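You operate a simulated robot arm through the tools that you are given. There is no shell and no other tool. Be economical: measure what you need, move in short steps, check, and stop when the job is done.

Carry out the task below with a simulated two-armed robot. There is one attempt and no reset: what you move stays moved.

JOB
Turn the motor in the cradle shaft up, lock it and dab grease on the shaft end.
Fine: grease from the grey tin with the teal dabber, which goes back. Set down upright: teal dabber.

The check looks at the end state, three seconds after you hand in, the way a careful person would. Anything else that was tipped, shoved, dropped, spilled or broken makes it a failure.

ROBOT AND FRAMES
Two 7-joint arms with fingered hands on one trunk that stands fixed in place. Base frame: the origin is at the foot of the trunk, x ahead of it, y to its left, z up. Readings come in mm, rad, newtons and seconds.
The left shoulder is at [58, 185, 1192], the right one opposite. With the tool pointing down near the work surface each hand reaches from about 100 to 820 mm from the base axis, measured 20 degrees to its own side. Payload 4 kg a hand.
Tool frame (each hand has its own): the origin (TCP) lies between the finger pads and is the grasp point; the fingertips stand 26 mm ahead of it; z points along the fingers, y is the line along which they close. Largest opening 132 mm; the body of the gripper starts 73 mm behind the TCP. The gripper is a hand of 3 fingers: y runs from the thumb to the fingers, the wrist lies at [0, 0, -224] in the tool frame.
Orientation is that of the tool frame in the base frame, as a unit quaternion [w, x, y, z]. With the fingers straight down and closing along the base's y, the tool's x points along the base's -x, its y along +y and its z along -z.

CONTROLS
- The arms move only by the tool nudge_tool. It takes "left_increments", "right_increments" or both (then of equal length, played together; a hand with none holds still); each is a list that holds one entry, the list of rows, each a list of 6 numbers: the shift along the tool's x, y, z in units of 50 mm (1.0 is 50 mm), then the turn, a rotation vector about the tool's x, y, z in units of 8 degrees (1.0 is 8 degrees). In form: [[[tx, ty, tz, wx, wy, wz], ...]]. A call has 1 to 10 rows; each row shifts and turns the commanded pose from where the row before left it, along the tool's axes as they then stand. A call with a number of a shift or a turn outside -1 to 1 is refused whole. A row lasts 0.2 s, in which the tool goes at most 50 mm and 0.15 rad; a call with a longer step from one row to the next is refused whole. A pose out of reach is approached as far as the arm can. The call stops where the force on the tool passes 40 N (or 10 N more than at its start, if that is more) or the arm is blocked; 0.2 s more then pass. In this call time passes only in rows, and 0.2 s behind the last. It gives the time, the measured TCP pose, the force on the tool (base axes), the opening and the grip force at its end, in the units of the frame above (readings bear some noise), with the torque about the TCP (base axes, N m) and any sound that the robot's microphone picked up.
- Cameras (640 x 400 px; columns grow to the right, rows downward): "scene" is now at [153.9, 42.4, 1419.5]; the picture's right is [0.46, -0.88, -0.07], its down [-0.55, -0.23, -0.81] and it looks along [0.70, 0.41, -0.59] (base axes); focal length 316 px, centre (320, 200). "left" rides on the left gripper at [-62, 3, -92] in its tool frame; the picture's right is [-0.05, -1.00, 0.00], its down [0.83, -0.04, -0.56] and it looks along [0.55, -0.03, 0.83] (tool axes); focal length 230 px, centre (320, 200). "right" rides on the right gripper at [62, 3, -92] in its tool frame; the picture's right is [-0.05, 1.00, 0.00], its down [-0.83, -0.04, -0.56] and it looks along [-0.55, -0.03, 0.83] (tool axes); focal length 230 px, centre (320, 200). There is no depth. A picture from a camera that has moved, and an enlarged one, comes with that camera's place and axes in the base frame and with its lens.
- get_image(camera): a new picture of that camera. It takes no simulated time.
- lift_body(by): slides the trunk up (or, below 0, down) by that many mm; the arms and the scene camera ride with it, the base frame stays. It gives what a move gives, with no picture.
- finger_targets(finger1, finger2, thumb_bend, hand): sets how far each is bent, from 0 (flat) to 1 (curled in); at 0.3 the hand is open as for a grip, at 0.7 the pads meet at the TCP. One left out holds its place. A second passes; each finger stops where it meets its share of the squeeze, and holds until it gets a number again. It is the only way to open and close the hand. It gives what a move gives, with no picture; readings hold the bend of each and the force on the fingers (four entries, about 0 where the hand has none), thumb and palm.
- pan_tilt(pan, tilt): turns the head with the scene camera to pan (to the left, within 1.501 rad either way) and tilt (down, from -0.506 to 1.204), counted from straight ahead of the robot. It gives what a move gives.
- close_up(camera, box): a new picture of the part [left, top, right, bottom] of that camera's present view, enlarged. It takes no simulated time.
- sign_off(): hands the job in; it is judged then, once.

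Work in short steps. Places have to be worked out from the pictures, the camera data and where the tool is seen: move nearer, look again, correct. Check each grasp and each placing, and mend what went wrong. You have 120 turns and 78 pictures in all, those below and enlarged ones among them. Open the grippers and draw the arms clear of the work before you hand the job in, unless the task says otherwise; then end with one line.

The tools are called after "Request:" by a JSON object that holds its "api" and its "payload". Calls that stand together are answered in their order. nudge_tool: Moves the arms, as the interface text tells. Its arguments: {"type":"object","properties":{"left_increments":{"type":"array"},"right_increments":{"type":"array"}},"required":[]} The other tools are called the same way: lift_body (by) slides the trunk up or down; finger_targets (finger1, finger2, thumb_bend, hand) moves the fingers one by one; pan_tilt (pan, tilt) turns the head that bears the scene camera; get_image (camera) takes a picture; close_up (camera, box) takes an enlarged picture of a part of a camera's view; sign_off () hands the job in.

At the start:

```text
time_s: 0.0
left_tool_pos: [376.6, 472.0, 1248.7]
left_ee_rot: [0.0, -0.001, 1.0, 0.001]
left_wrist_force: [0.3, 0.6, 0.6]
left_wrist_torque: [0.03, 0.01, 0.0]
left_finger_gap: 132.1
left_finger_force: 0.0
left_shape: jaw
left_bend: [0.3, 0.3, 0.3]
left_finger forces: [0.1, 0.1, 0.0, 0.0, 0.0, 0.0]
right_tool_pos: [534.0, 88.7, 1191.3]
right_ee_rot: [0.0, 0.0, 1.0, 0.0]
right_wrist_force: [-0.2, 0.2, 0.6]
right_wrist_torque: [0.0, 0.0, -0.02]
right_finger_gap: 131.6
right_finger_force: 0.1
right_shape: jaw
right_bend: [0.3, 0.3, 0.3]
right_finger forces: [0.0, 0.1, 0.1, 0.1, 0.1, 0.0]
trunk travel left (down, up): [-225.0, 237.0]
head pan, tilt: [0.487, 0.504]
```

scene: 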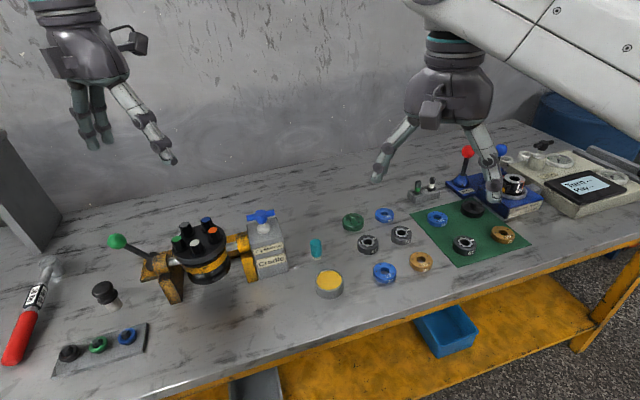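
right: 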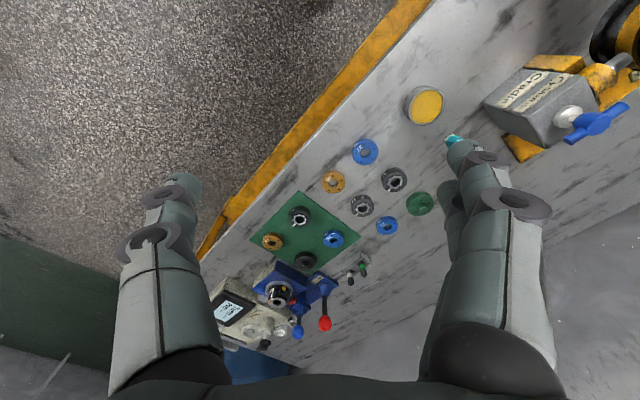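
left: 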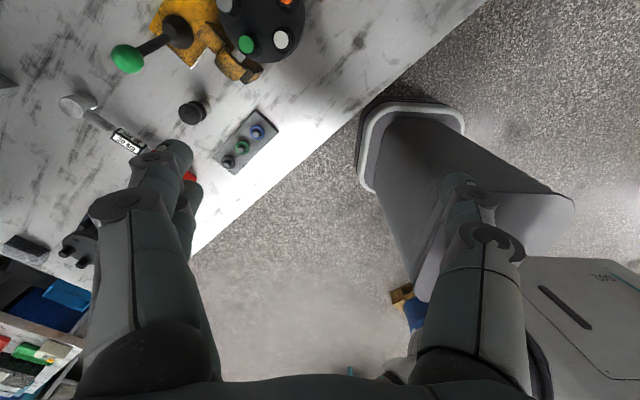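

The scene shows the cradle with a motor, a green-knobbed crank and a blue wing handle. I'll enlarge the key parts first.

Request:
{"api": "close_up", "payload": {"camera": "scene", "box": [80, 180, 360, 355]}}

Request:
{"api": "close_up", "payload": {"camera": "scene", "box": [0, 240, 160, 380]}}

Request:
{"api": "close_up", "payload": {"camera": "right", "box": [380, 0, 640, 180]}}

```text
2.29 times, centred on (220, 268) of scene
camera zoom: at [153.9, 42.4, 1419.5], right [0.46, -0.88, -0.07], down [-0.55, -0.23, -0.81], along [0.7, 0.41, -0.59], focal length 722 px, centre (549, 46)
```

zoom: 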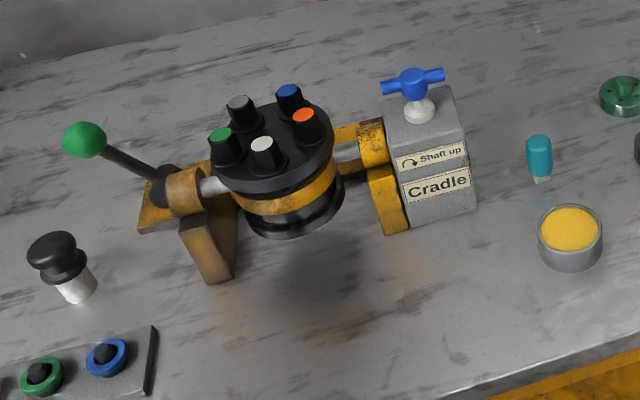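

```text
2.86 times, centred on (80, 310) of scene
camera zoom: at [153.9, 42.4, 1419.5], right [0.46, -0.88, -0.07], down [-0.55, -0.23, -0.81], along [0.7, 0.41, -0.59], focal length 902 px, centre (1006, -114)
```

zoom: 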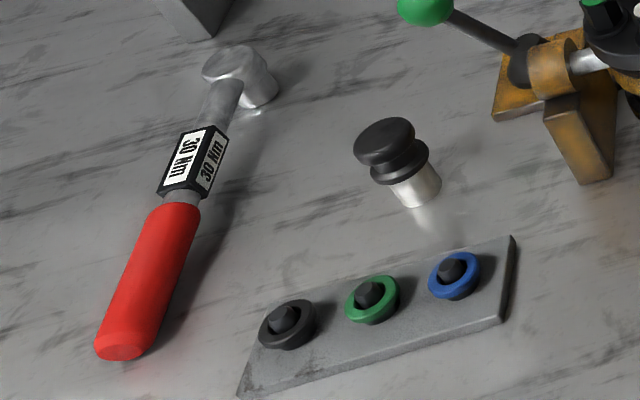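

```text
2.22 times, centred on (510, 90) of right
camera zoom: at [469.9, 93.0, 1283.2], right [0.05, 1.0, 0.0], down [0.83, -0.04, 0.56], along [0.55, -0.03, -0.83], focal length 511 px, centre (-102, 444)
```

zoom: 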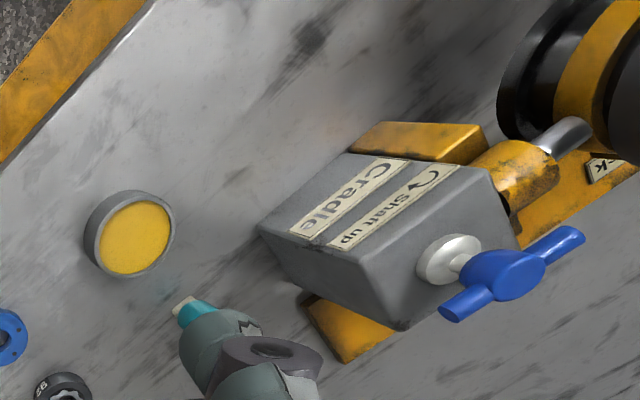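

Stereo puts the grease tin at about (565,275,840) and the blue handle at about (563,433,990). I'll move the left hand forward so its camera can see the far side of the cradle and the label there.

Request:
{"api": "nudge_tool", "payload": {"left_increments": [[[-0.9, 0, 0, 0, 0, 0], [-0.9, 0, 0, 0, 0, 0], [-0.9, 0, 0, 0, 0, 0], [-0.9, 0, 0, 0, 0, 0], [-0.9, 0, 0, 0, 0, 0], [-0.9, 0, 0, 0, 0, 0]]]}}

Request:
{"api": "get_image", "payload": {"camera": "left"}}

```text
time_s: 1.4
left_tool_pos: [647.1, 472.1, 1250.5]
left_ee_rot: [-0.002, 0.0, 1.0, 0.0]
left_wrist_force: [0.4, 1.0, -0.4]
left_wrist_torque: [0.03, 0.04, 0.02]
left_finger_gap: 131.8
left_finger_force: 0.0
left_shape: jaw
left_bend: [0.3, 0.3, 0.3]
left_finger forces: [0.1, 0.1, 0.0, 0.1, 0.1, 0.0]
right_tool_pos: [535.8, 87.9, 1189.5]
right_ee_rot: [-0.002, -0.001, 1.0, 0.0]
right_wrist_force: [0.1, 0.7, -0.1]
right_wrist_torque: [0.0, 0.04, 0.02]
right_finger_gap: 131.9
right_finger_force: 0.0
right_shape: jaw
right_bend: [0.3, 0.3, 0.3]
right_finger forces: [0.0, 0.0, 0.1, 0.0, 0.0, 0.0]
trunk travel left (down, up): [-225.0, 237.0]
head pan, tilt: [0.487, 0.504]
```

```text
71 pictures are left
camera left: at [710.1, 477.0, 1341.7], right [0.05, -1.0, 0.0], down [-0.83, -0.04, 0.56], along [-0.56, -0.03, -0.83], focal length 230 px, centre (320, 200)
```

left: 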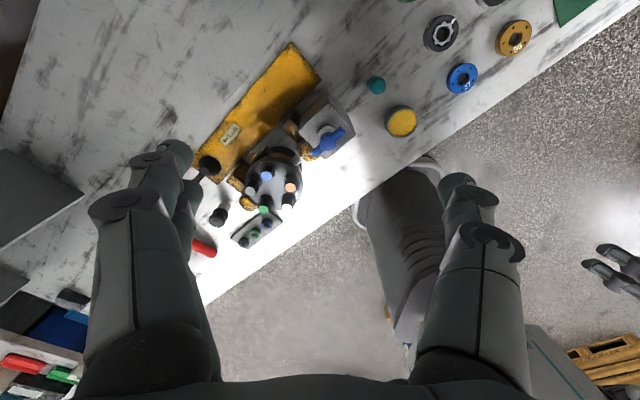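

Request:
{"api": "close_up", "payload": {"camera": "left", "box": [180, 40, 440, 250]}}

```text
1.90 times, centred on (310, 145) of left
camera zoom: at [710.1, 477.0, 1341.7], right [0.05, -1.0, 0.0], down [-0.83, -0.04, 0.56], along [-0.56, -0.03, -0.83], focal length 438 px, centre (339, 305)
```

zoom: 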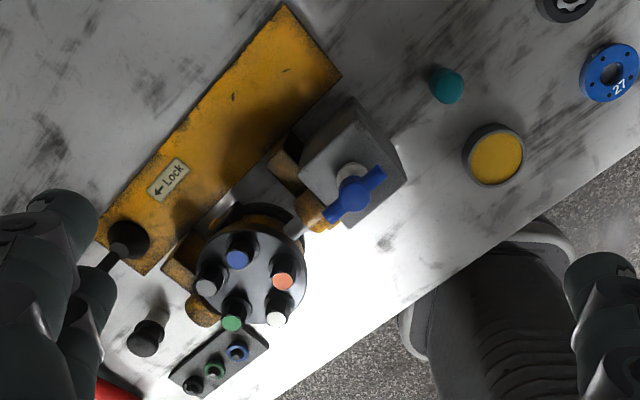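

The base label reads "← Lock" by the green lever, while the gearbox label gives the turn direction for shaft up. I'll bring both hand cameras closer for better measurement.

Request:
{"api": "nudge_tool", "payload": {"left_increments": [[[0.306, 0.537, 0.286, 0, 0, 0], [0.306, 0.537, 0.286, 0, 0, 0], [0.306, 0.537, 0.286, 0, 0, 0], [0.306, 0.537, 0.286, 0, 0, 0], [0.306, 0.537, 0.286, 0, 0, 0], [0.306, 0.537, 0.286, 0, 0, 0], [0.306, 0.537, 0.286, 0, 0, 0]]], "right_increments": [[[0.157, 0.75, 0.257, 0, 0, 0], [0.157, 0.75, 0.257, 0, 0, 0], [0.157, 0.75, 0.257, 0, 0, 0], [0.157, 0.75, 0.257, 0, 0, 0], [0.157, 0.75, 0.257, 0, 0, 0], [0.157, 0.75, 0.257, 0, 0, 0], [0.157, 0.75, 0.257, 0, 0, 0]]]}}

Request:
{"api": "get_image", "payload": {"camera": "left"}}

Request:
{"api": "get_image", "payload": {"camera": "right"}}

```text
time_s: 3.0
left_tool_pos: [539.2, 661.1, 1151.7]
left_ee_rot: [0.001, 0.0, 1.0, -0.002]
left_wrist_force: [-1.1, 0.2, 0.8]
left_wrist_torque: [-0.04, -0.04, -0.01]
left_finger_gap: 131.5
left_finger_force: 0.1
left_shape: jaw
left_bend: [0.3, 0.3, 0.3]
left_finger forces: [0.0, 0.1, 0.1, 0.1, 0.0, 0.1]
right_tool_pos: [499.7, 250.6, 1139.7]
right_ee_rot: [0.001, 0.001, 1.0, -0.001]
right_wrist_force: [1.2, 0.9, -0.8]
right_wrist_torque: [-0.01, 0.02, -0.01]
right_finger_gap: 131.7
right_finger_force: 0.1
right_shape: jaw
right_bend: [0.3, 0.3, 0.3]
right_finger forces: [0.0, 0.0, 0.1, 0.0, 0.1, 0.1]
right hand out of reach, approached as far as the arm can: row 5, 6, 7
trunk travel left (down, up): [-225.0, 237.0]
head pan, tilt: [0.487, 0.504]
```

```text
69 pictures are left
camera left: at [599.3, 665.5, 1243.1], right [0.05, -1.0, 0.0], down [-0.83, -0.04, 0.55], along [-0.55, -0.03, -0.83], focal length 230 px, centre (320, 200)
```

left: 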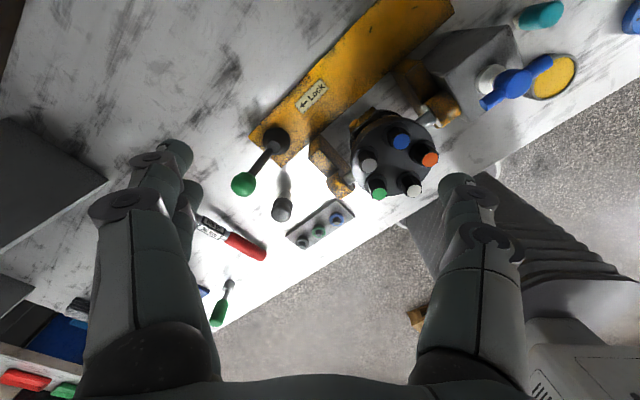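

```text
68 pictures are left
camera right: at [436.4, 254.0, 1230.9], right [0.05, 1.0, 0.0], down [0.83, -0.04, 0.56], along [0.56, -0.03, -0.83], focal length 230 px, centre (320, 200)
```

right: 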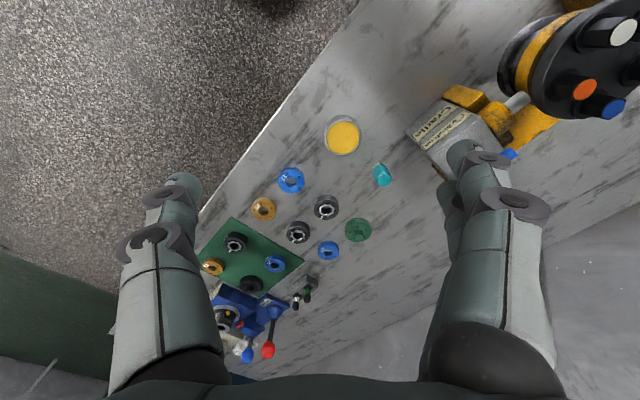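

The lever and motor are visible now; I'll enlarge both views.

Request:
{"api": "close_up", "payload": {"camera": "left", "box": [220, 0, 470, 240]}}

Request:
{"api": "close_up", "payload": {"camera": "left", "box": [400, 0, 640, 150]}}

Request:
{"api": "close_up", "payload": {"camera": "scene", "box": [230, 200, 310, 280]}}

```text
1.67 times, centred on (345, 120) of left
camera zoom: at [599.3, 665.5, 1243.1], right [0.05, -1.0, 0.0], down [-0.83, -0.04, 0.55], along [-0.55, -0.03, -0.83], focal length 384 px, centre (278, 333)
```

zoom: 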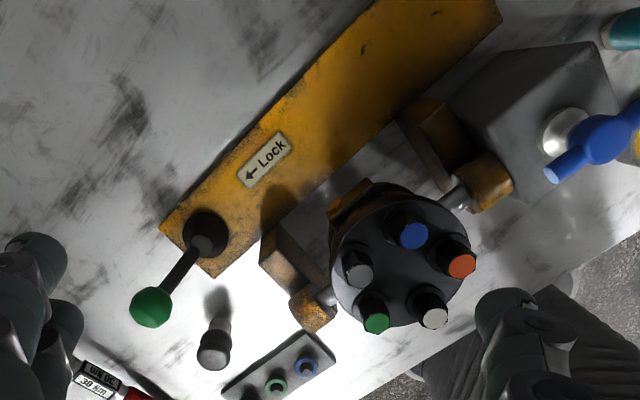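

```text
2.67 times, centred on (520, 75) of left
camera zoom: at [599.3, 665.5, 1243.1], right [0.05, -1.0, 0.0], down [-0.83, -0.04, 0.55], along [-0.55, -0.03, -0.83], focal length 614 px, centre (-213, 533)
```

zoom: 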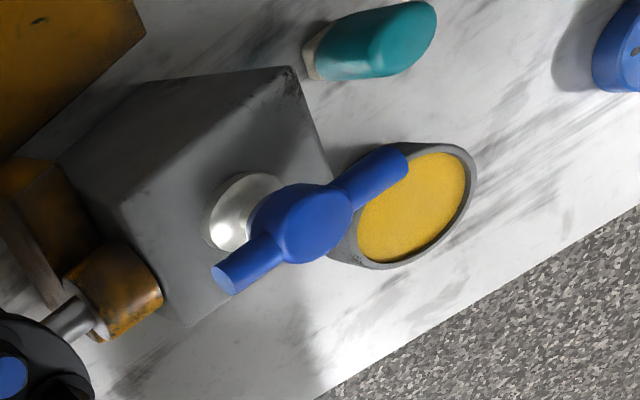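

```text
5.00 times, centred on (270, 240) of scene
camera zoom: at [152.8, 44.3, 1419.6], right [0.46, -0.88, -0.07], down [-0.55, -0.23, -0.81], along [0.7, 0.41, -0.59], focal length 1578 px, centre (570, 0)
```

zoom: 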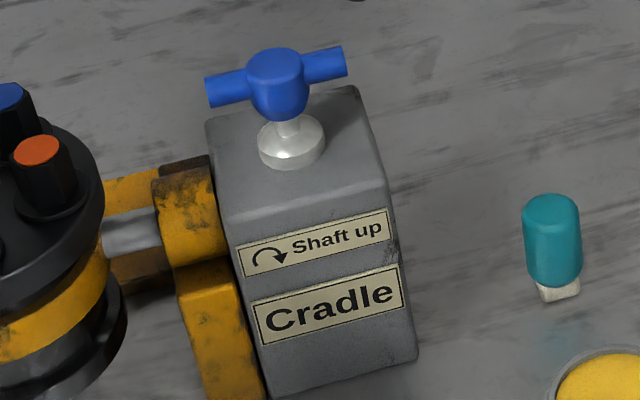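

Triangulated: handle hub at about (576,451,970) with its bar at −46° in the plan; the lever boss is at (447,742,820) and its ball at (412,778,918). I'll take the left hand above the handle with its closing direction across the bar, and back the right hand off.

Request:
{"api": "nudge_tool", "payload": {"left_increments": [[[-0.148, -0.836, 0.33, 0, 0, 0], [-0.148, -0.836, 0.33, 0, 0, 0], [-0.148, -0.836, 0.33, 0, 0, 0], [-0.148, -0.836, 0.33, 0, 0, 0], [-0.148, -0.836, 0.33, 0, 0, 0], [0, 0, 0, 0, 0, 1], [0, 0, 0, 0, 0, 1], [0, 0, 0, 0, 0, 1], [0, 0, 0, 0, 0, 1], [0, 0, 0, 0, 0, 1]]], "right_increments": [[[0.4, -0.8, 0, 0, 0, 0], [0.4, -0.8, 0, 0, 0, 0], [0.4, -0.8, 0, 0, 0, 0], [0.4, -0.8, 0, 0, 0, 0], [0.4, -0.8, 0, 0, 0, 0], [0, 0, 0, 0, 0, 0], [0, 0, 0, 0, 0, 0], [0, 0, 0, 0, 0, 0], [0, 0, 0, 0, 0, 0], [0, 0, 0, 0, 0, 0]]]}}

Request:
{"api": "get_image", "payload": {"camera": "left"}}

Request:
{"api": "get_image", "payload": {"camera": "scene"}}

```text
time_s: 5.2
left_tool_pos: [576.4, 452.3, 1067.2]
left_ee_rot: [0.001, 0.344, 0.939, -0.001]
left_wrist_force: [-0.5, 0.4, 0.8]
left_wrist_torque: [0.03, -0.02, -0.06]
left_finger_gap: 132.3
left_finger_force: 0.1
left_shape: jaw
left_bend: [0.3, 0.3, 0.3]
left_finger forces: [0.0, 0.1, 0.1, 0.0, 0.0, 0.0]
right_tool_pos: [398.7, 46.8, 1139.0]
right_ee_rot: [0.0, 0.0, 1.0, 0.001]
right_wrist_force: [0.5, -0.3, 0.0]
right_wrist_torque: [0.0, 0.02, 0.02]
right_finger_gap: 131.8
right_finger_force: 0.0
right_shape: jaw
right_bend: [0.3, 0.3, 0.3]
right_finger forces: [0.0, 0.1, 0.1, 0.0, 0.0, 0.0]
trunk travel left (down, up): [-225.0, 237.0]
head pan, tilt: [0.487, 0.504]
```

```text
64 pictures are left
camera left: at [625.4, 415.1, 1159.1], right [-0.6, -0.8, 0.0], down [-0.66, 0.5, 0.56], along [-0.44, 0.34, -0.83], focal length 230 px, centre (320, 200)
```

left: 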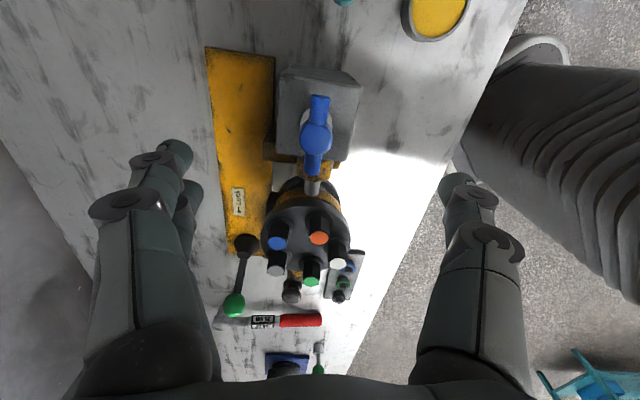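

```text
63 pictures are left
camera scene: at [154.1, 42.0, 1419.5], right [0.46, -0.88, -0.07], down [-0.55, -0.23, -0.81], along [0.7, 0.41, -0.59], focal length 316 px, centre (320, 200)
```

scene: 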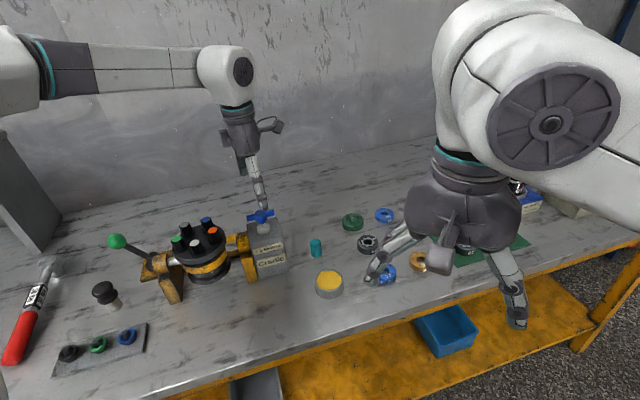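

The bar centre comes out at about (577,457,968) and −44°. I'll trim the yaw by 4°, shift 5 mm and descend to bar height.

Request:
{"api": "nudge_tool", "payload": {"left_increments": [[[0.05, 0.09, 0.3, 0, 0, 0.5], [0, 0, 0.5, 0, 0, 0], [0, 0, 0.5, 0, 0, 0], [0, 0, 0.5, 0, 0, 0]]]}}

Request:
{"api": "get_image", "payload": {"camera": "left"}}

Request:
{"api": "close_up", "payload": {"camera": "scene", "box": [150, 160, 310, 290]}}

```text
time_s: 6.2
left_tool_pos: [578.4, 455.5, 978.5]
left_ee_rot: [-0.001, 0.375, 0.927, -0.001]
left_wrist_force: [0.0, -0.2, 0.3]
left_wrist_torque: [-0.02, -0.01, -0.02]
left_finger_gap: 131.8
left_finger_force: 0.1
left_shape: jaw
left_bend: [0.3, 0.3, 0.3]
left_finger forces: [0.0, 0.1, 0.0, 0.0, 0.1, 0.0]
right_tool_pos: [398.4, 46.7, 1138.1]
right_ee_rot: [0.0, 0.0, 1.0, -0.001]
right_wrist_force: [0.2, 0.3, 1.1]
right_wrist_torque: [0.01, 0.01, 0.01]
right_finger_gap: 132.0
right_finger_force: 0.0
right_shape: jaw
right_bend: [0.3, 0.3, 0.3]
right_finger forces: [0.0, 0.0, 0.0, 0.0, 0.0, 0.0]
trunk travel left (down, up): [-225.0, 237.0]
head pan, tilt: [0.487, 0.504]
```

```text
62 pictures are left
camera left: at [624.8, 416.2, 1070.1], right [-0.66, -0.75, 0.0], down [-0.63, 0.55, 0.55], along [-0.42, 0.36, -0.83], focal length 230 px, centre (320, 200)
```

left: 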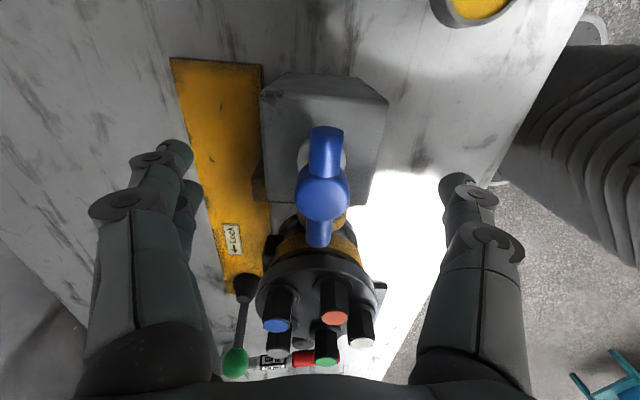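

```text
3.08 times, centred on (230, 225) of scene
camera zoom: at [154.7, 42.8, 1419.4], right [0.46, -0.88, -0.07], down [-0.55, -0.23, -0.8], along [0.7, 0.41, -0.59], focal length 971 px, centre (597, 123)
```

zoom: 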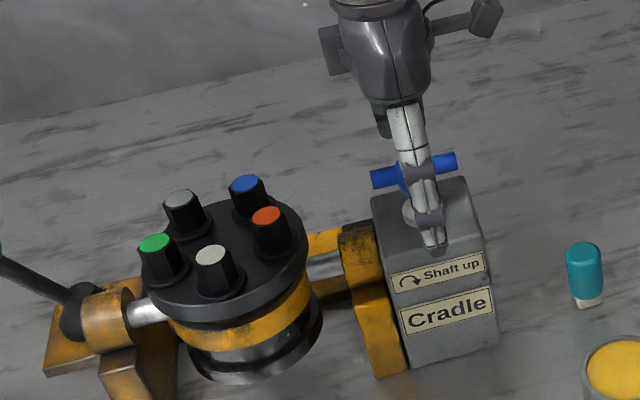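

The hub is centred between the fingers at TCP height. I'll close on the bar.

Request:
{"api": "finger_targets", "payload": {"hand": "left", "finger1": 0.68, "finger2": 0.68, "thumb_bend": 0.68}}

Request:
{"api": "get_image", "payload": {"camera": "left"}}

```text
time_s: 7.2
left_tool_pos: [576.9, 454.9, 979.4]
left_ee_rot: [0.0, 0.375, 0.927, 0.001]
left_wrist_force: [-1.7, -2.2, -1.5]
left_wrist_torque: [-0.05, 0.02, -0.02]
left_finger_gap: 23.4
left_finger_force: 5.6
left_shape: fingers
left_bend: [0.65, 0.64, 0.65]
left_finger forces: [1.9, 2.6, 0.0, 0.0, 7.1, 0.0]
right_tool_pos: [399.1, 46.3, 1139.4]
right_ee_rot: [0.0, 0.0, 1.0, 0.0]
right_wrist_force: [-0.4, 0.0, -0.1]
right_wrist_torque: [-0.01, -0.03, -0.01]
right_finger_gap: 131.7
right_finger_force: 0.0
right_shape: jaw
right_bend: [0.3, 0.3, 0.3]
right_finger forces: [0.0, 0.0, 0.0, 0.1, 0.0, 0.1]
trunk travel left (down, up): [-225.0, 237.0]
head pan, tilt: [0.487, 0.504]
```

```text
60 pictures are left
camera left: at [624.2, 415.7, 1070.9], right [-0.66, -0.75, 0.0], down [-0.63, 0.55, 0.56], along [-0.42, 0.36, -0.83], focal length 230 px, centre (320, 200)
```

left: 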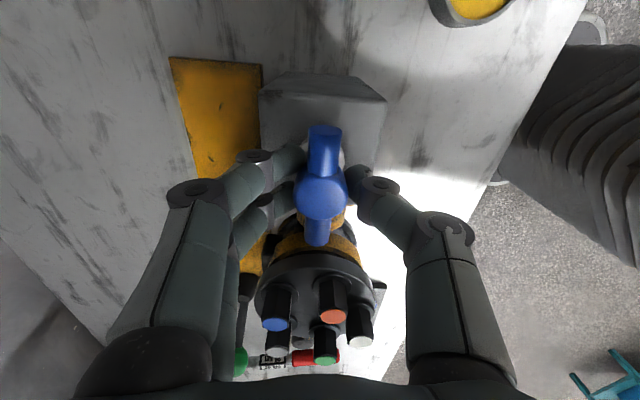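

The hand has hold (gap 23 mm). I'll try a clockwise turn of 24° and see whether the motor follows.

Request:
{"api": "nudge_tool", "payload": {"left_increments": [[[0, 0, 0, 0, 0, 0.7], [0, 0, 0, 0, 0, 0.8], [0, 0, 0, 0, 0, 0.8], [0, 0, 0, 0, 0, 0.8]]]}}

Request:
{"api": "get_image", "payload": {"camera": "left"}}

```text
time_s: 8.2
left_tool_pos: [577.0, 457.1, 979.1]
left_ee_rot: [0.001, 0.565, 0.825, 0.001]
left_wrist_force: [-1.5, -0.1, 1.6]
left_wrist_torque: [-0.03, 0.05, 0.22]
left_finger_gap: 24.4
left_finger_force: 7.4
left_shape: fingers
left_bend: [0.65, 0.66, 0.65]
left_finger forces: [3.2, 4.1, 0.1, 0.0, 7.3, 0.1]
right_tool_pos: [398.1, 47.1, 1139.3]
right_ee_rot: [0.0, 0.001, 1.0, 0.0]
right_wrist_force: [-1.3, -0.1, 0.0]
right_wrist_torque: [0.02, -0.05, 0.0]
right_finger_gap: 131.9
right_finger_force: 0.1
right_shape: jaw
right_bend: [0.3, 0.3, 0.3]
right_finger forces: [0.0, 0.1, 0.1, 0.0, 0.0, 0.0]
trunk travel left (down, up): [-225.0, 237.0]
head pan, tilt: [0.487, 0.504]
```

```text
59 pictures are left
camera left: at [601.9, 401.2, 1070.8], right [-0.91, -0.41, 0.0], down [-0.34, 0.76, 0.55], along [-0.23, 0.51, -0.83], focal length 230 px, centre (320, 200)
```

left: 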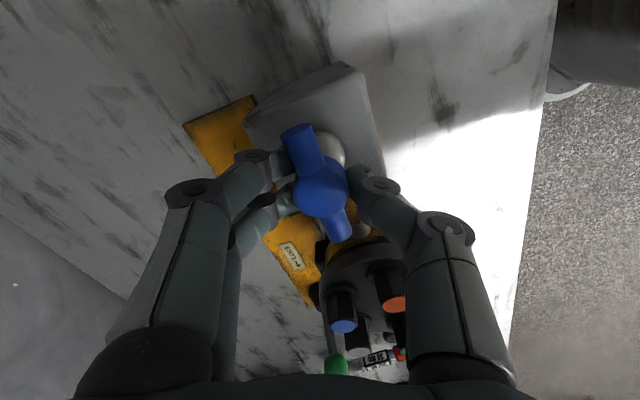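

The hand slid 25° round the hub and the bar stayed at −46°. The upper finger and the thumb should now come to bear on the bar arms, so I'll keep turning gently and read the torque.

Request:
{"api": "nudge_tool", "payload": {"left_increments": [[[0, 0, 0, 0, 0, 0.6], [0, 0, 0, 0, 0, 0.6], [0, 0, 0, 0, 0, 0.6], [0, 0, 0, 0, 0, 0.6]]]}}

Request:
{"api": "get_image", "payload": {"camera": "left"}}

```text
time_s: 9.2
left_tool_pos: [576.3, 457.8, 977.9]
left_ee_rot: [-0.001, 0.695, 0.719, 0.0]
left_wrist_force: [-1.3, 8.3, 1.2]
left_wrist_torque: [0.13, 0.07, 0.34]
left_finger_gap: 25.4
left_finger_force: 10.4
left_shape: fingers
left_bend: [0.64, 0.67, 0.65]
left_finger forces: [6.5, 7.8, 0.1, 0.1, 7.1, 0.1]
right_tool_pos: [398.2, 47.5, 1139.5]
right_ee_rot: [0.0, -0.001, 1.0, -0.001]
right_wrist_force: [-0.5, 0.8, -0.7]
right_wrist_torque: [-0.02, 0.0, 0.01]
right_finger_gap: 132.0
right_finger_force: 0.1
right_shape: jaw
right_bend: [0.3, 0.3, 0.3]
right_finger forces: [0.1, 0.0, 0.0, 0.0, 0.0, 0.0]
trunk travel left (down, up): [-225.0, 237.0]
head pan, tilt: [0.487, 0.504]
```

```text
58 pictures are left
camera left: at [582.1, 398.5, 1070.0], right [-1.0, -0.09, 0.0], down [-0.07, 0.83, 0.55], along [-0.05, 0.55, -0.83], focal length 230 px, centre (320, 200)
```

left: 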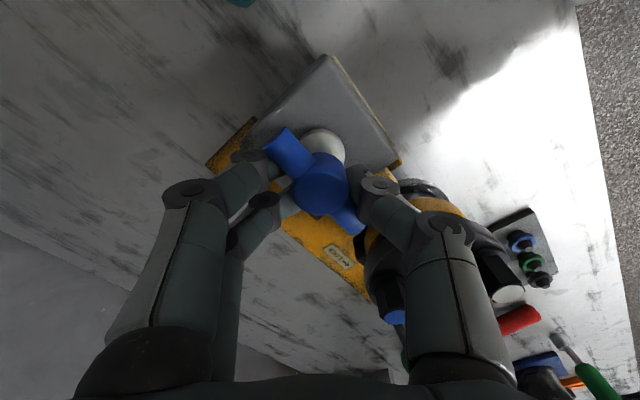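

Torque is rising (0.34 N·m) and the bar hasn't moved yet. The finger and thumb are just meeting the arms, so I'll go a little further.

Request:
{"api": "nudge_tool", "payload": {"left_increments": [[[0, 0, 0, 0, 0, 0.6], [0, 0, 0, 0, 0, 0.6], [0, 0, 0, 0, 0, 0.6], [0, 0, 0, 0, 0, 0.6]]]}}

Request:
{"api": "get_image", "payload": {"camera": "left"}}

```text
time_s: 10.2
left_tool_pos: [540.3, 379.3, 974.0]
left_ee_rot: [-0.002, 0.802, 0.597, 0.004]
left_wrist_force: [0.5, -0.4, -1.0]
left_wrist_torque: [-0.02, 0.01, -0.01]
left_finger_gap: 11.4
left_finger_force: 0.1
left_shape: fingers
left_bend: [0.68, 0.68, 0.68]
left_finger forces: [0.0, 0.0, 0.0, 0.1, 0.0, 0.1]
left hand out of reach, approached as far as the arm can: row 1, 2, 3, 4
right_tool_pos: [398.4, 46.5, 1138.5]
right_ee_rot: [-0.001, 0.0, 1.0, 0.0]
right_wrist_force: [0.4, 0.2, -0.6]
right_wrist_torque: [0.01, 0.01, 0.02]
right_finger_gap: 132.0
right_finger_force: 0.0
right_shape: jaw
right_bend: [0.3, 0.3, 0.3]
right_finger forces: [0.1, 0.0, 0.0, 0.1, 0.0, 0.0]
trunk travel left (down, up): [-225.0, 237.0]
head pan, tilt: [0.487, 0.504]
```

```text
57 pictures are left
camera left: at [525.3, 319.4, 1066.2], right [-0.97, 0.24, 0.0], down [0.2, 0.81, 0.56], along [0.13, 0.54, -0.83], focal length 230 px, centre (320, 200)
```

left: 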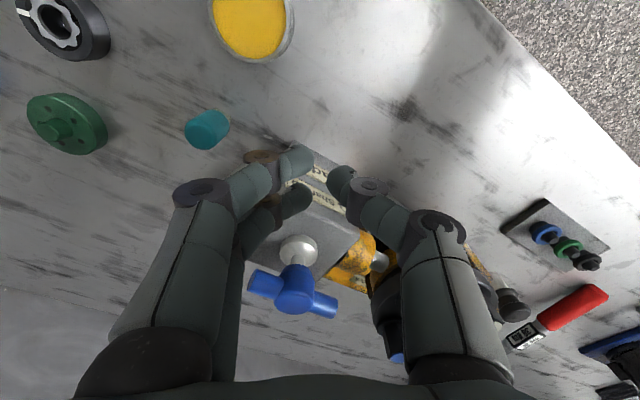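

The hand reached its wrist limit and slid off the handle; the bar is still at −44° and nothing else is disturbed. Turning with the wrist this way is poor, so I'll rise, swing the wrist the other way and push the bar end instead.

Request:
{"api": "nudge_tool", "payload": {"left_increments": [[[0, 0, -0.7, 0, 0, 0], [0, 0, -0.7, 0, 0, 0], [0, 0, -0.6, 0, 0, -1], [0, 0, 0, 0, 0, -1], [0, 0, 0, 0, 0, -1], [0, 0, 0, 0, 0, -1], [0, 0, 0, 0, 0, -1], [0, 0, 0, 0, 0, -1], [0, 0, 0, 0, 0, -1], [0, 0, 0, 0, 0, -1]]]}}

Request:
{"api": "nudge_tool", "payload": {"left_increments": [[[0, 0, 0, 0, 0, -1], [0, 0, 0, 0, 0, -1], [0, 0, 0, 0, 0, -1], [0, 0, 0, 0, 0, -1], [0, 0, 0, 0, 0, -1], [0, 0, 0, 0, 0, -1], [0, 0, 0, 0, 0, -1], [0, 0, 0, 0, 0, -1], [0, 0, 0, 0, 0, -1], [0, 0, 0, 0, 0, -1]]]}}

Request:
{"api": "get_image", "payload": {"camera": "left"}}

```text
time_s: 12.4
left_tool_pos: [539.4, 379.8, 1073.9]
left_ee_rot: [0.0, 0.367, 0.93, -0.001]
left_wrist_force: [-0.1, -1.2, -0.2]
left_wrist_torque: [-0.02, 0.01, 0.0]
left_finger_gap: 11.4
left_finger_force: 0.0
left_shape: fingers
left_bend: [0.68, 0.68, 0.68]
left_finger forces: [0.1, 0.0, 0.0, 0.0, 0.0, 0.0]
right_tool_pos: [398.4, 47.0, 1138.7]
right_ee_rot: [0.0, 0.0, 1.0, 0.0]
right_wrist_force: [-0.7, -0.7, -0.1]
right_wrist_torque: [0.01, 0.02, -0.01]
right_finger_gap: 131.8
right_finger_force: 0.0
right_shape: jaw
right_bend: [0.3, 0.3, 0.3]
right_finger forces: [0.1, 0.0, 0.0, 0.1, 0.1, 0.0]
trunk travel left (down, up): [-225.0, 237.0]
head pan, tilt: [0.487, 0.504]
```

```text
time_s: 14.6
left_tool_pos: [539.3, 379.3, 1074.0]
left_ee_rot: [-0.001, -0.318, 0.948, 0.001]
left_wrist_force: [-0.9, -0.7, 0.3]
left_wrist_torque: [-0.01, -0.04, 0.02]
left_finger_gap: 11.5
left_finger_force: 0.0
left_shape: fingers
left_bend: [0.68, 0.68, 0.68]
left_finger forces: [0.0, 0.0, 0.0, 0.0, 0.0, 0.1]
right_tool_pos: [399.0, 45.9, 1140.3]
right_ee_rot: [0.001, -0.001, 1.0, 0.0]
right_wrist_force: [-0.9, -0.3, 0.7]
right_wrist_torque: [0.04, -0.02, 0.01]
right_finger_gap: 131.9
right_finger_force: 0.1
right_shape: jaw
right_bend: [0.3, 0.3, 0.3]
right_finger forces: [0.1, 0.0, 0.0, 0.0, 0.0, 0.1]
trunk travel left (down, up): [-225.0, 237.0]
head pan, tilt: [0.487, 0.504]
```

```text
56 pictures are left
camera left: at [586.3, 419.5, 1166.8], right [0.64, -0.77, 0.0], down [-0.64, -0.53, 0.56], along [-0.43, -0.36, -0.83], focal length 230 px, centre (320, 200)
```

left: 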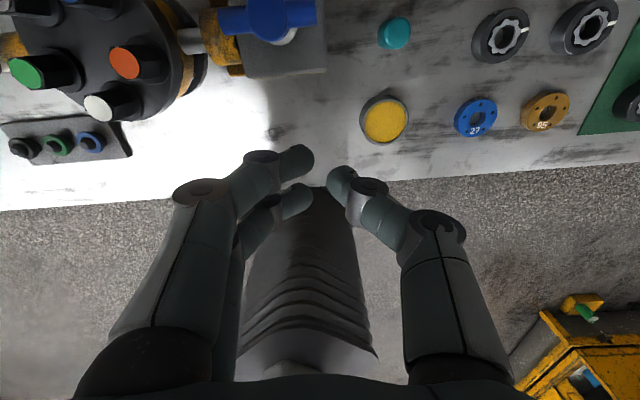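

The wrist now has its closing axis nearly along the bar. I'll shift to the robot side of the bar's left arm and lower to bar height.

Request:
{"api": "nudge_tool", "payload": {"left_increments": [[[-0.2, 0.54, 0, 0, 0, 0], [-0.19, 0.54, 0, 0, 0, 0], [0, 0, 0.5, 0, 0, -0.8], [0, 0, 0.5, 0, 0, 0], [0, 0, 0.5, 0, 0, 0], [0, 0, 0.44, 0, 0, 0]]]}}

Request:
{"api": "get_image", "payload": {"camera": "left"}}

```text
time_s: 16.0
left_tool_pos: [523.8, 433.4, 977.6]
left_ee_rot: [0.0, -0.369, 0.929, 0.0]
left_wrist_force: [-0.1, -0.2, 0.0]
left_wrist_torque: [0.0, 0.0, -0.01]
left_finger_gap: 11.2
left_finger_force: 0.0
left_shape: fingers
left_bend: [0.68, 0.68, 0.68]
left_finger forces: [0.0, 0.1, 0.0, 0.1, 0.0, 0.1]
right_tool_pos: [399.3, 45.3, 1139.1]
right_ee_rot: [0.0, 0.0, 1.0, 0.0]
right_wrist_force: [0.4, 0.1, 0.8]
right_wrist_torque: [-0.02, 0.02, 0.01]
right_finger_gap: 131.8
right_finger_force: 0.1
right_shape: jaw
right_bend: [0.3, 0.3, 0.3]
right_finger forces: [0.0, 0.0, 0.0, 0.0, 0.0, 0.0]
trunk travel left (down, up): [-225.0, 237.0]
head pan, tilt: [0.487, 0.504]
```

```text
55 pictures are left
camera left: at [566.0, 479.4, 1069.1], right [0.72, -0.69, 0.0], down [-0.58, -0.6, 0.56], along [-0.38, -0.4, -0.83], focal length 230 px, centre (320, 200)
```

left: 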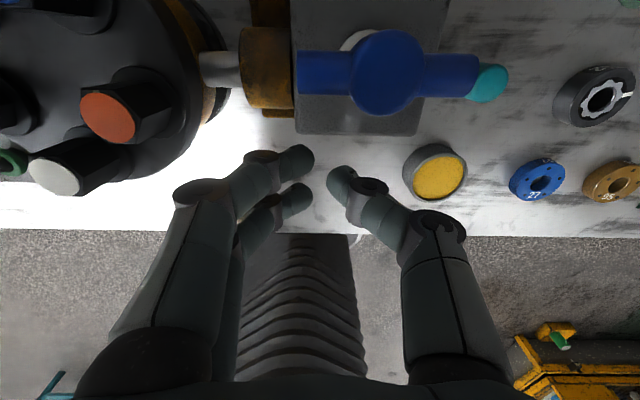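

The bar lies square across the view. I'll shift 12 mm toward the hub and creep against the left arm in small steps.

Request:
{"api": "nudge_tool", "payload": {"left_increments": [[[-0.1, -0.24, 0, 0, 0, 0], [-0.3, 0, 0, 0, 0, 0], [-0.15, 0, 0, 0, 0, 0], [-0.1, 0, 0, 0, 0, 0], [-0.1, 0, 0, 0, 0, 0], [-0.1, 0, 0, 0, 0, 0]]]}}

Request:
{"api": "get_image", "payload": {"camera": "left"}}

```text
time_s: 17.4
left_tool_pos: [554.3, 449.2, 974.5]
left_ee_rot: [-0.009, -0.367, 0.93, 0.0]
left_wrist_force: [-9.9, -8.3, -0.4]
left_wrist_torque: [-0.16, 0.13, 0.16]
left_finger_gap: 14.8
left_finger_force: 6.1
left_shape: fingers
left_bend: [0.66, 0.68, 0.68]
left_finger forces: [8.1, 0.0, 0.0, 0.0, 4.8, 0.0]
right_tool_pos: [397.7, 46.9, 1138.8]
right_ee_rot: [0.0, -0.001, 1.0, 0.0]
right_wrist_force: [0.7, 0.6, -0.4]
right_wrist_torque: [-0.02, 0.02, -0.03]
right_finger_gap: 131.6
right_finger_force: 0.0
right_shape: jaw
right_bend: [0.3, 0.3, 0.3]
right_finger forces: [0.1, 0.0, 0.1, 0.0, 0.0, 0.1]
trunk travel left (down, up): [-225.0, 237.0]
head pan, tilt: [0.487, 0.504]
stopped in row 6 (left hand): the force on the tool passed its limit at 43 N (the readings are from after the stop); the commanded pose is now the measured one
```

```text
54 pictures are left
camera left: at [599.3, 494.9, 1065.3], right [0.72, -0.69, -0.01], down [-0.57, -0.59, 0.57], along [-0.4, -0.41, -0.82], focal length 230 px, centre (320, 200)
```

left: 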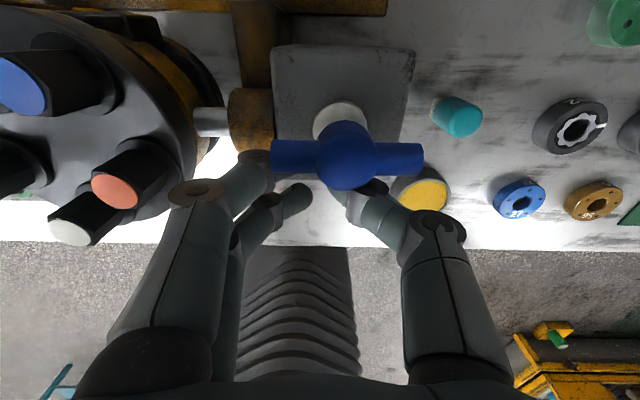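

I was pressing mostly on the hub. I'll back off and shift so that only the thumb bears on the bar's end, then press again.

Request:
{"api": "nudge_tool", "payload": {"left_increments": [[[0.3, 0, 0, 0, 0, 0], [0, 0.5, 0, 0, 0, 0], [-0.2, 0, 0, 0, 0, 0], [-0.1, 0, 0, 0, 0, 0], [-0.08, 0, 0, 0, 0, 0], [-0.08, 0, 0, 0, 0, 0]]]}}

Request:
{"api": "get_image", "payload": {"camera": "left"}}

```text
time_s: 18.8
left_tool_pos: [542.5, 471.6, 979.2]
left_ee_rot: [-0.005, -0.368, 0.93, -0.001]
left_wrist_force: [-18.3, -8.1, 12.1]
left_wrist_torque: [-0.22, -0.23, -0.41]
left_finger_gap: 5.0
left_finger_force: 11.3
left_shape: fingers
left_bend: [0.68, 0.68, 0.71]
left_finger forces: [0.0, 0.0, 0.0, 0.1, 22.8, 0.0]
right_tool_pos: [394.5, 46.2, 1140.7]
right_ee_rot: [0.003, -0.001, 1.0, -0.001]
right_wrist_force: [-0.5, -0.5, -0.9]
right_wrist_torque: [0.01, 0.03, 0.01]
right_finger_gap: 132.0
right_finger_force: 0.1
right_shape: jaw
right_bend: [0.3, 0.3, 0.3]
right_finger forces: [0.0, 0.0, 0.1, 0.0, 0.1, 0.0]
trunk travel left (down, up): [-225.0, 237.0]
head pan, tilt: [0.487, 0.504]
```

```text
53 pictures are left
camera left: at [586.0, 517.9, 1070.4], right [0.72, -0.69, 0.0], down [-0.57, -0.6, 0.56], along [-0.39, -0.41, -0.83], focal length 230 px, centre (320, 200)
```

left: 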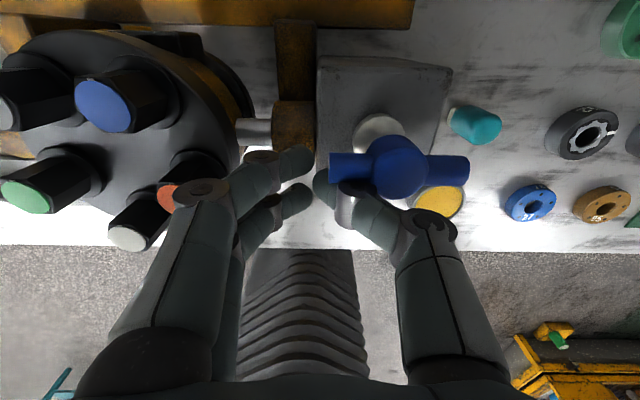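

Even with 20 N on the arm end (about 0.5 N·m) the bar doesn't turn, so the cradle seems locked: the lever leans toward the arrow already. I'll back off and go look at the lever.

Request:
{"api": "nudge_tool", "payload": {"left_increments": [[[0.4, 0, 0, 0, 0, 0], [0, 0, -0.9, 0, 0, 0], [0, 0, -0.9, 0, 0, 0], [-0.44, 0.85, 0, 0, 0, 0], [-0.44, 0.85, 0, 0, 0, 0], [-0.44, 0.85, 0, 0, 0, 0], [-0.44, 0.85, 0, 0, 0, 0], [-0.44, 0.6, 0, 0, 0, 0]]]}}

Request:
{"api": "get_image", "payload": {"camera": "left"}}

Request:
{"api": "get_image", "payload": {"camera": "scene"}}

```text
time_s: 20.6
left_tool_pos: [475.7, 683.6, 1066.1]
left_ee_rot: [-0.008, -0.368, 0.93, -0.001]
left_wrist_force: [0.0, 0.4, -0.3]
left_wrist_torque: [-0.01, -0.02, -0.03]
left_finger_gap: 11.1
left_finger_force: 0.1
left_shape: fingers
left_bend: [0.68, 0.68, 0.68]
left_finger forces: [0.0, 0.0, 0.0, 0.0, 0.0, 0.0]
right_tool_pos: [398.2, 47.3, 1138.8]
right_ee_rot: [0.001, -0.001, 1.0, 0.0]
right_wrist_force: [0.4, 0.2, -0.5]
right_wrist_torque: [0.01, -0.01, 0.0]
right_finger_gap: 132.1
right_finger_force: 0.0
right_shape: jaw
right_bend: [0.3, 0.3, 0.3]
right_finger forces: [0.1, 0.0, 0.0, 0.0, 0.0, 0.0]
trunk travel left (down, up): [-225.0, 237.0]
head pan, tilt: [0.487, 0.504]
```

```text
52 pictures are left
camera left: at [519.5, 729.6, 1156.7], right [0.72, -0.69, 0.0], down [-0.57, -0.59, 0.57], along [-0.4, -0.41, -0.82], focal length 230 px, centre (320, 200)
```

left: 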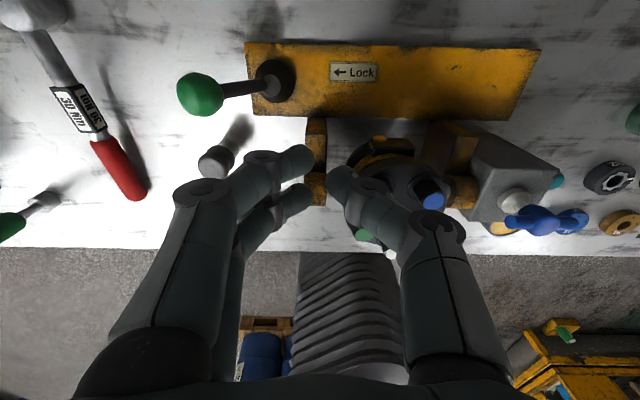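

```text
51 pictures are left
camera scene: at [154.2, 42.7, 1419.5], right [0.46, -0.88, -0.07], down [-0.55, -0.23, -0.8], along [0.7, 0.41, -0.59], focal length 316 px, centre (320, 200)
```

scene: 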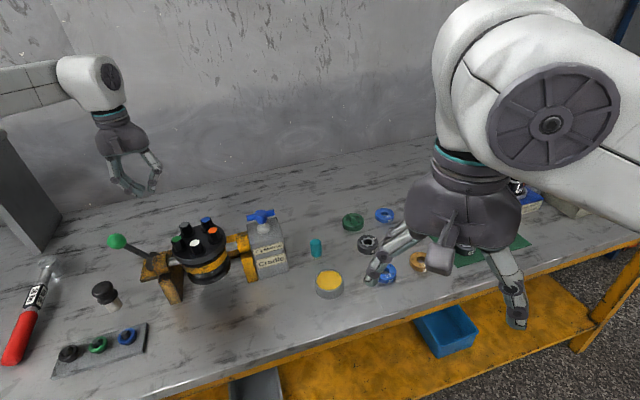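

The lever lies in the cradle-axis plane, leaning out over 27° in the arrow's direction, with the ball at about (409,778,918). I'll open the hand partly and straddle the ball along that line.

Request:
{"api": "finger_targets", "payload": {"hand": "left", "finger1": 0.45, "finger2": 0.45, "thumb_bend": 0.45}}

Request:
{"api": "nudge_tool", "payload": {"left_increments": [[[-0.11, 0.76, 0, 0, 0, 0], [-0.11, 0.76, 0, 0, 0, 0], [-0.1, 0.77, 0, 0, 0, 0], [0, 0, 0.8, 0, 0, 0]]]}}

Request:
{"api": "get_image", "payload": {"camera": "left"}}

```text
time_s: 21.6
left_tool_pos: [476.4, 682.8, 1065.9]
left_ee_rot: [-0.007, -0.367, 0.93, -0.001]
left_wrist_force: [-0.3, -0.3, 0.4]
left_wrist_torque: [-0.01, 0.01, -0.01]
left_finger_gap: 84.0
left_finger_force: 0.0
left_shape: fingers
left_bend: [0.45, 0.45, 0.45]
left_finger forces: [0.0, 0.1, 0.1, 0.1, 0.0, 0.0]
right_tool_pos: [398.9, 45.9, 1139.1]
right_ee_rot: [0.0, 0.0, 1.0, 0.0]
right_wrist_force: [-0.2, 0.0, -0.6]
right_wrist_torque: [-0.03, -0.03, 0.01]
right_finger_gap: 132.0
right_finger_force: 0.1
right_shape: jaw
right_bend: [0.3, 0.3, 0.3]
right_finger forces: [0.0, 0.1, 0.0, 0.1, 0.0, 0.0]
trunk travel left (down, up): [-225.0, 237.0]
head pan, tilt: [0.487, 0.504]
```

```text
time_s: 22.6
left_tool_pos: [409.0, 778.5, 1021.9]
left_ee_rot: [-0.008, -0.367, 0.93, -0.002]
left_wrist_force: [0.1, 0.8, -0.2]
left_wrist_torque: [-0.03, 0.03, 0.05]
left_finger_gap: 84.3
left_finger_force: 0.0
left_shape: fingers
left_bend: [0.45, 0.45, 0.45]
left_finger forces: [0.0, 0.1, 0.1, 0.0, 0.1, 0.1]
right_tool_pos: [399.1, 47.1, 1138.6]
right_ee_rot: [0.0, 0.0, 1.0, 0.0]
right_wrist_force: [-0.2, -0.3, -0.2]
right_wrist_torque: [-0.04, 0.01, -0.03]
right_finger_gap: 132.0
right_finger_force: 0.1
right_shape: jaw
right_bend: [0.3, 0.3, 0.3]
right_finger forces: [0.0, 0.1, 0.0, 0.1, 0.0, 0.0]
trunk travel left (down, up): [-225.0, 237.0]
head pan, tilt: [0.487, 0.504]
```

```text
50 pictures are left
camera left: at [453.0, 824.3, 1114.2], right [0.72, -0.69, 0.0], down [-0.57, -0.59, 0.57], along [-0.4, -0.41, -0.82], focal length 230 px, centre (320, 200)
```

left: 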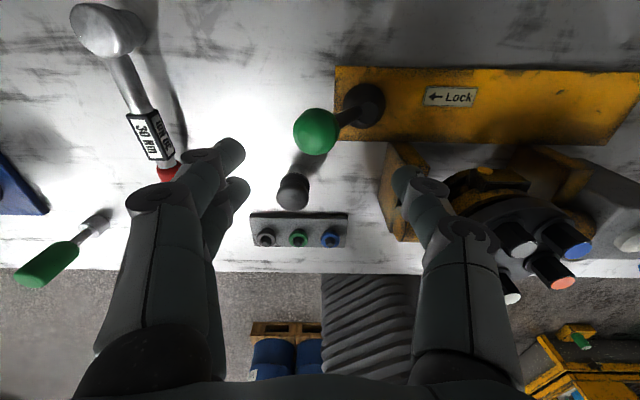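

The ball is centred between the fingers. I'll descend to ball height.

Request:
{"api": "nudge_tool", "payload": {"left_increments": [[[0, 0.04, 0.7, 0, 0, 0], [0, 0, 0.7, 0, 0, 0], [0, 0, 0.64, 0, 0, 0]]]}}

Request:
{"api": "get_image", "payload": {"camera": "left"}}

```text
time_s: 23.4
left_tool_pos: [405.8, 777.6, 920.9]
left_ee_rot: [-0.007, -0.367, 0.93, 0.0]
left_wrist_force: [0.1, 0.7, 0.1]
left_wrist_torque: [-0.01, 0.02, -0.03]
left_finger_gap: 84.4
left_finger_force: 0.2
left_shape: fingers
left_bend: [0.45, 0.45, 0.45]
left_finger forces: [0.0, 0.1, 0.1, 0.0, 0.0, 0.1]
right_tool_pos: [398.9, 46.9, 1139.0]
right_ee_rot: [0.0, -0.001, 1.0, 0.0]
right_wrist_force: [-0.3, 0.1, -0.5]
right_wrist_torque: [-0.02, 0.02, 0.01]
right_finger_gap: 132.0
right_finger_force: 0.0
right_shape: jaw
right_bend: [0.3, 0.3, 0.3]
right_finger forces: [0.1, 0.0, 0.0, 0.0, 0.0, 0.1]
trunk travel left (down, up): [-225.0, 237.0]
head pan, tilt: [0.487, 0.504]
```

```text
49 pictures are left
camera left: at [449.9, 823.4, 1012.6], right [0.72, -0.69, 0.0], down [-0.57, -0.6, 0.57], along [-0.4, -0.41, -0.82], focal length 230 px, centre (320, 200)
```

left: 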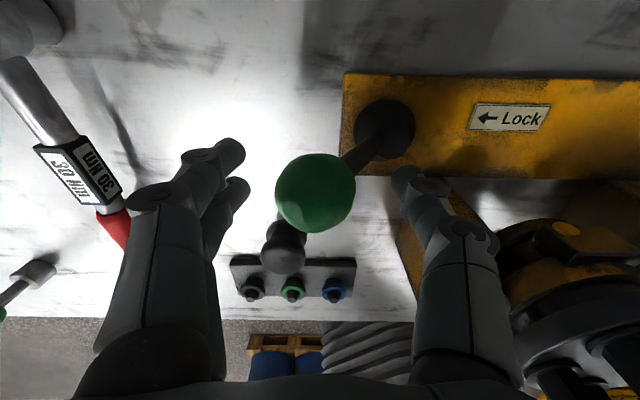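

Now I'll push the ball inward (tool −y), opposite to the Lock arrow, watching the force.

Request:
{"api": "nudge_tool", "payload": {"left_increments": [[[0, -0.4, 0, 0, 0, 0], [0, -0.2, 0, 0, 0, 0], [0, -0.2, 0, 0, 0, 0], [0, -0.2, 0, 0, 0, 0], [0, -0.2, 0, 0, 0, 0], [0, -0.2, 0, 0, 0, 0], [0, -0.2, 0, 0, 0, 0]]]}}

Request:
{"api": "get_image", "payload": {"camera": "left"}}

```text
time_s: 25.0
left_tool_pos: [461.1, 717.6, 921.8]
left_ee_rot: [-0.008, -0.368, 0.93, -0.002]
left_wrist_force: [-0.9, 2.9, 1.9]
left_wrist_torque: [0.04, 0.03, -0.02]
left_finger_gap: 86.6
left_finger_force: 0.2
left_shape: fingers
left_bend: [0.44, 0.45, 0.45]
left_finger forces: [1.5, 0.1, 0.0, 0.0, 0.1, 0.1]
right_tool_pos: [398.9, 46.7, 1138.4]
right_ee_rot: [-0.001, 0.0, 1.0, 0.0]
right_wrist_force: [0.8, 0.5, 1.3]
right_wrist_torque: [-0.02, -0.02, 0.01]
right_finger_gap: 132.0
right_finger_force: 0.1
right_shape: jaw
right_bend: [0.3, 0.3, 0.3]
right_finger forces: [0.0, 0.0, 0.0, 0.0, 0.0, 0.0]
trunk travel left (down, up): [-225.0, 237.0]
head pan, tilt: [0.487, 0.504]
```

```text
48 pictures are left
camera left: at [504.9, 763.6, 1013.2], right [0.72, -0.69, 0.0], down [-0.57, -0.59, 0.57], along [-0.4, -0.41, -0.82], focal length 230 px, centre (320, 200)
```

left: 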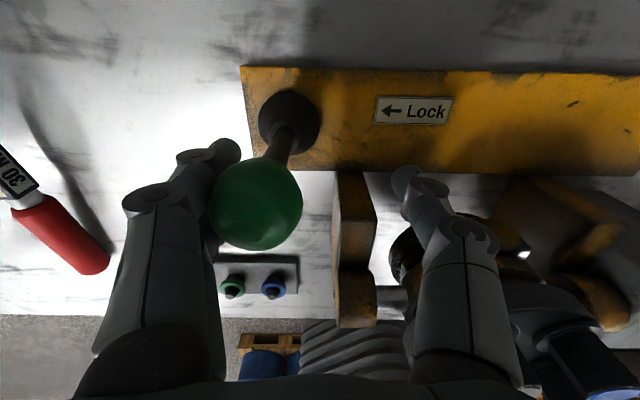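

The lever swings freely and is near upright now. To keep the thumb clear of the motor I'll bend it in toward the ball, then push on.

Request:
{"api": "finger_targets", "payload": {"hand": "left", "thumb_bend": 0.6}}

Request:
{"api": "nudge_tool", "payload": {"left_increments": [[[0, -0.2, 0, 0, 0, 0], [0, -0.2, 0, 0, 0, 0], [0, -0.2, 0, 0, 0, 0]]]}}

Request:
{"api": "get_image", "payload": {"camera": "left"}}

```text
time_s: 26.0
left_tool_pos: [461.4, 719.5, 922.2]
left_ee_rot: [-0.007, -0.367, 0.93, 0.0]
left_wrist_force: [0.0, 0.2, -0.3]
left_wrist_torque: [-0.01, -0.01, 0.0]
left_finger_gap: 60.6
left_finger_force: 0.1
left_shape: fingers
left_bend: [0.45, 0.45, 0.6]
left_finger forces: [0.3, 0.1, 0.1, 0.0, 0.0, 0.1]
right_tool_pos: [399.3, 46.3, 1138.8]
right_ee_rot: [0.0, 0.0, 1.0, 0.0]
right_wrist_force: [-0.5, -0.3, 0.6]
right_wrist_torque: [0.0, 0.0, 0.0]
right_finger_gap: 132.0
right_finger_force: 0.1
right_shape: jaw
right_bend: [0.3, 0.3, 0.3]
right_finger forces: [0.1, 0.0, 0.1, 0.0, 0.0, 0.0]
trunk travel left (down, up): [-225.0, 237.0]
head pan, tilt: [0.487, 0.504]
```

```text
time_s: 26.8
left_tool_pos: [470.4, 706.7, 916.3]
left_ee_rot: [-0.013, -0.37, 0.929, 0.009]
left_wrist_force: [-26.4, 32.9, 5.0]
left_wrist_torque: [-0.43, -0.35, -0.09]
left_finger_gap: 81.2
left_finger_force: 20.9
left_shape: fingers
left_bend: [0.39, 0.4, 0.6]
left_finger forces: [24.1, 18.4, 0.0, 0.0, 0.1, 0.1]
right_tool_pos: [396.2, 45.8, 1140.9]
right_ee_rot: [0.0, 0.001, 1.0, 0.0]
right_wrist_force: [-0.4, -0.3, 0.0]
right_wrist_torque: [0.03, 0.0, -0.03]
right_finger_gap: 132.1
right_finger_force: 0.0
right_shape: jaw
right_bend: [0.3, 0.3, 0.3]
right_finger forces: [0.0, 0.0, 0.1, 0.0, 0.0, 0.1]
trunk travel left (down, up): [-225.0, 237.0]
head pan, tilt: [0.487, 0.504]
stopped in row 3 (left hand): the force on the tool passed its limit at 43 N (the readings are from after the stop); the commanded pose is now the measured one
```

```text
47 pictures are left
camera left: at [516.6, 751.4, 1008.9], right [0.72, -0.69, -0.03], down [-0.56, -0.61, 0.57], along [-0.41, -0.39, -0.82], focal length 230 px, centre (320, 200)
```

left: 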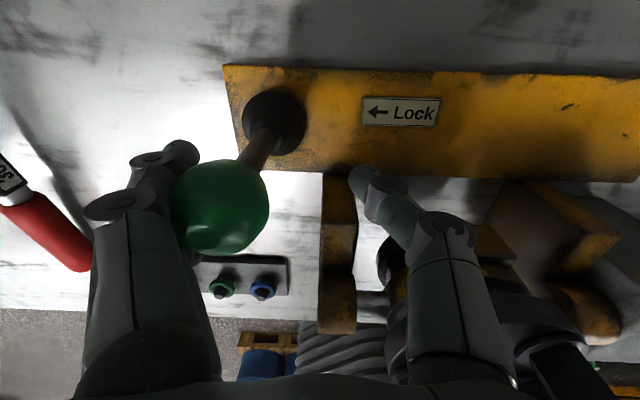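

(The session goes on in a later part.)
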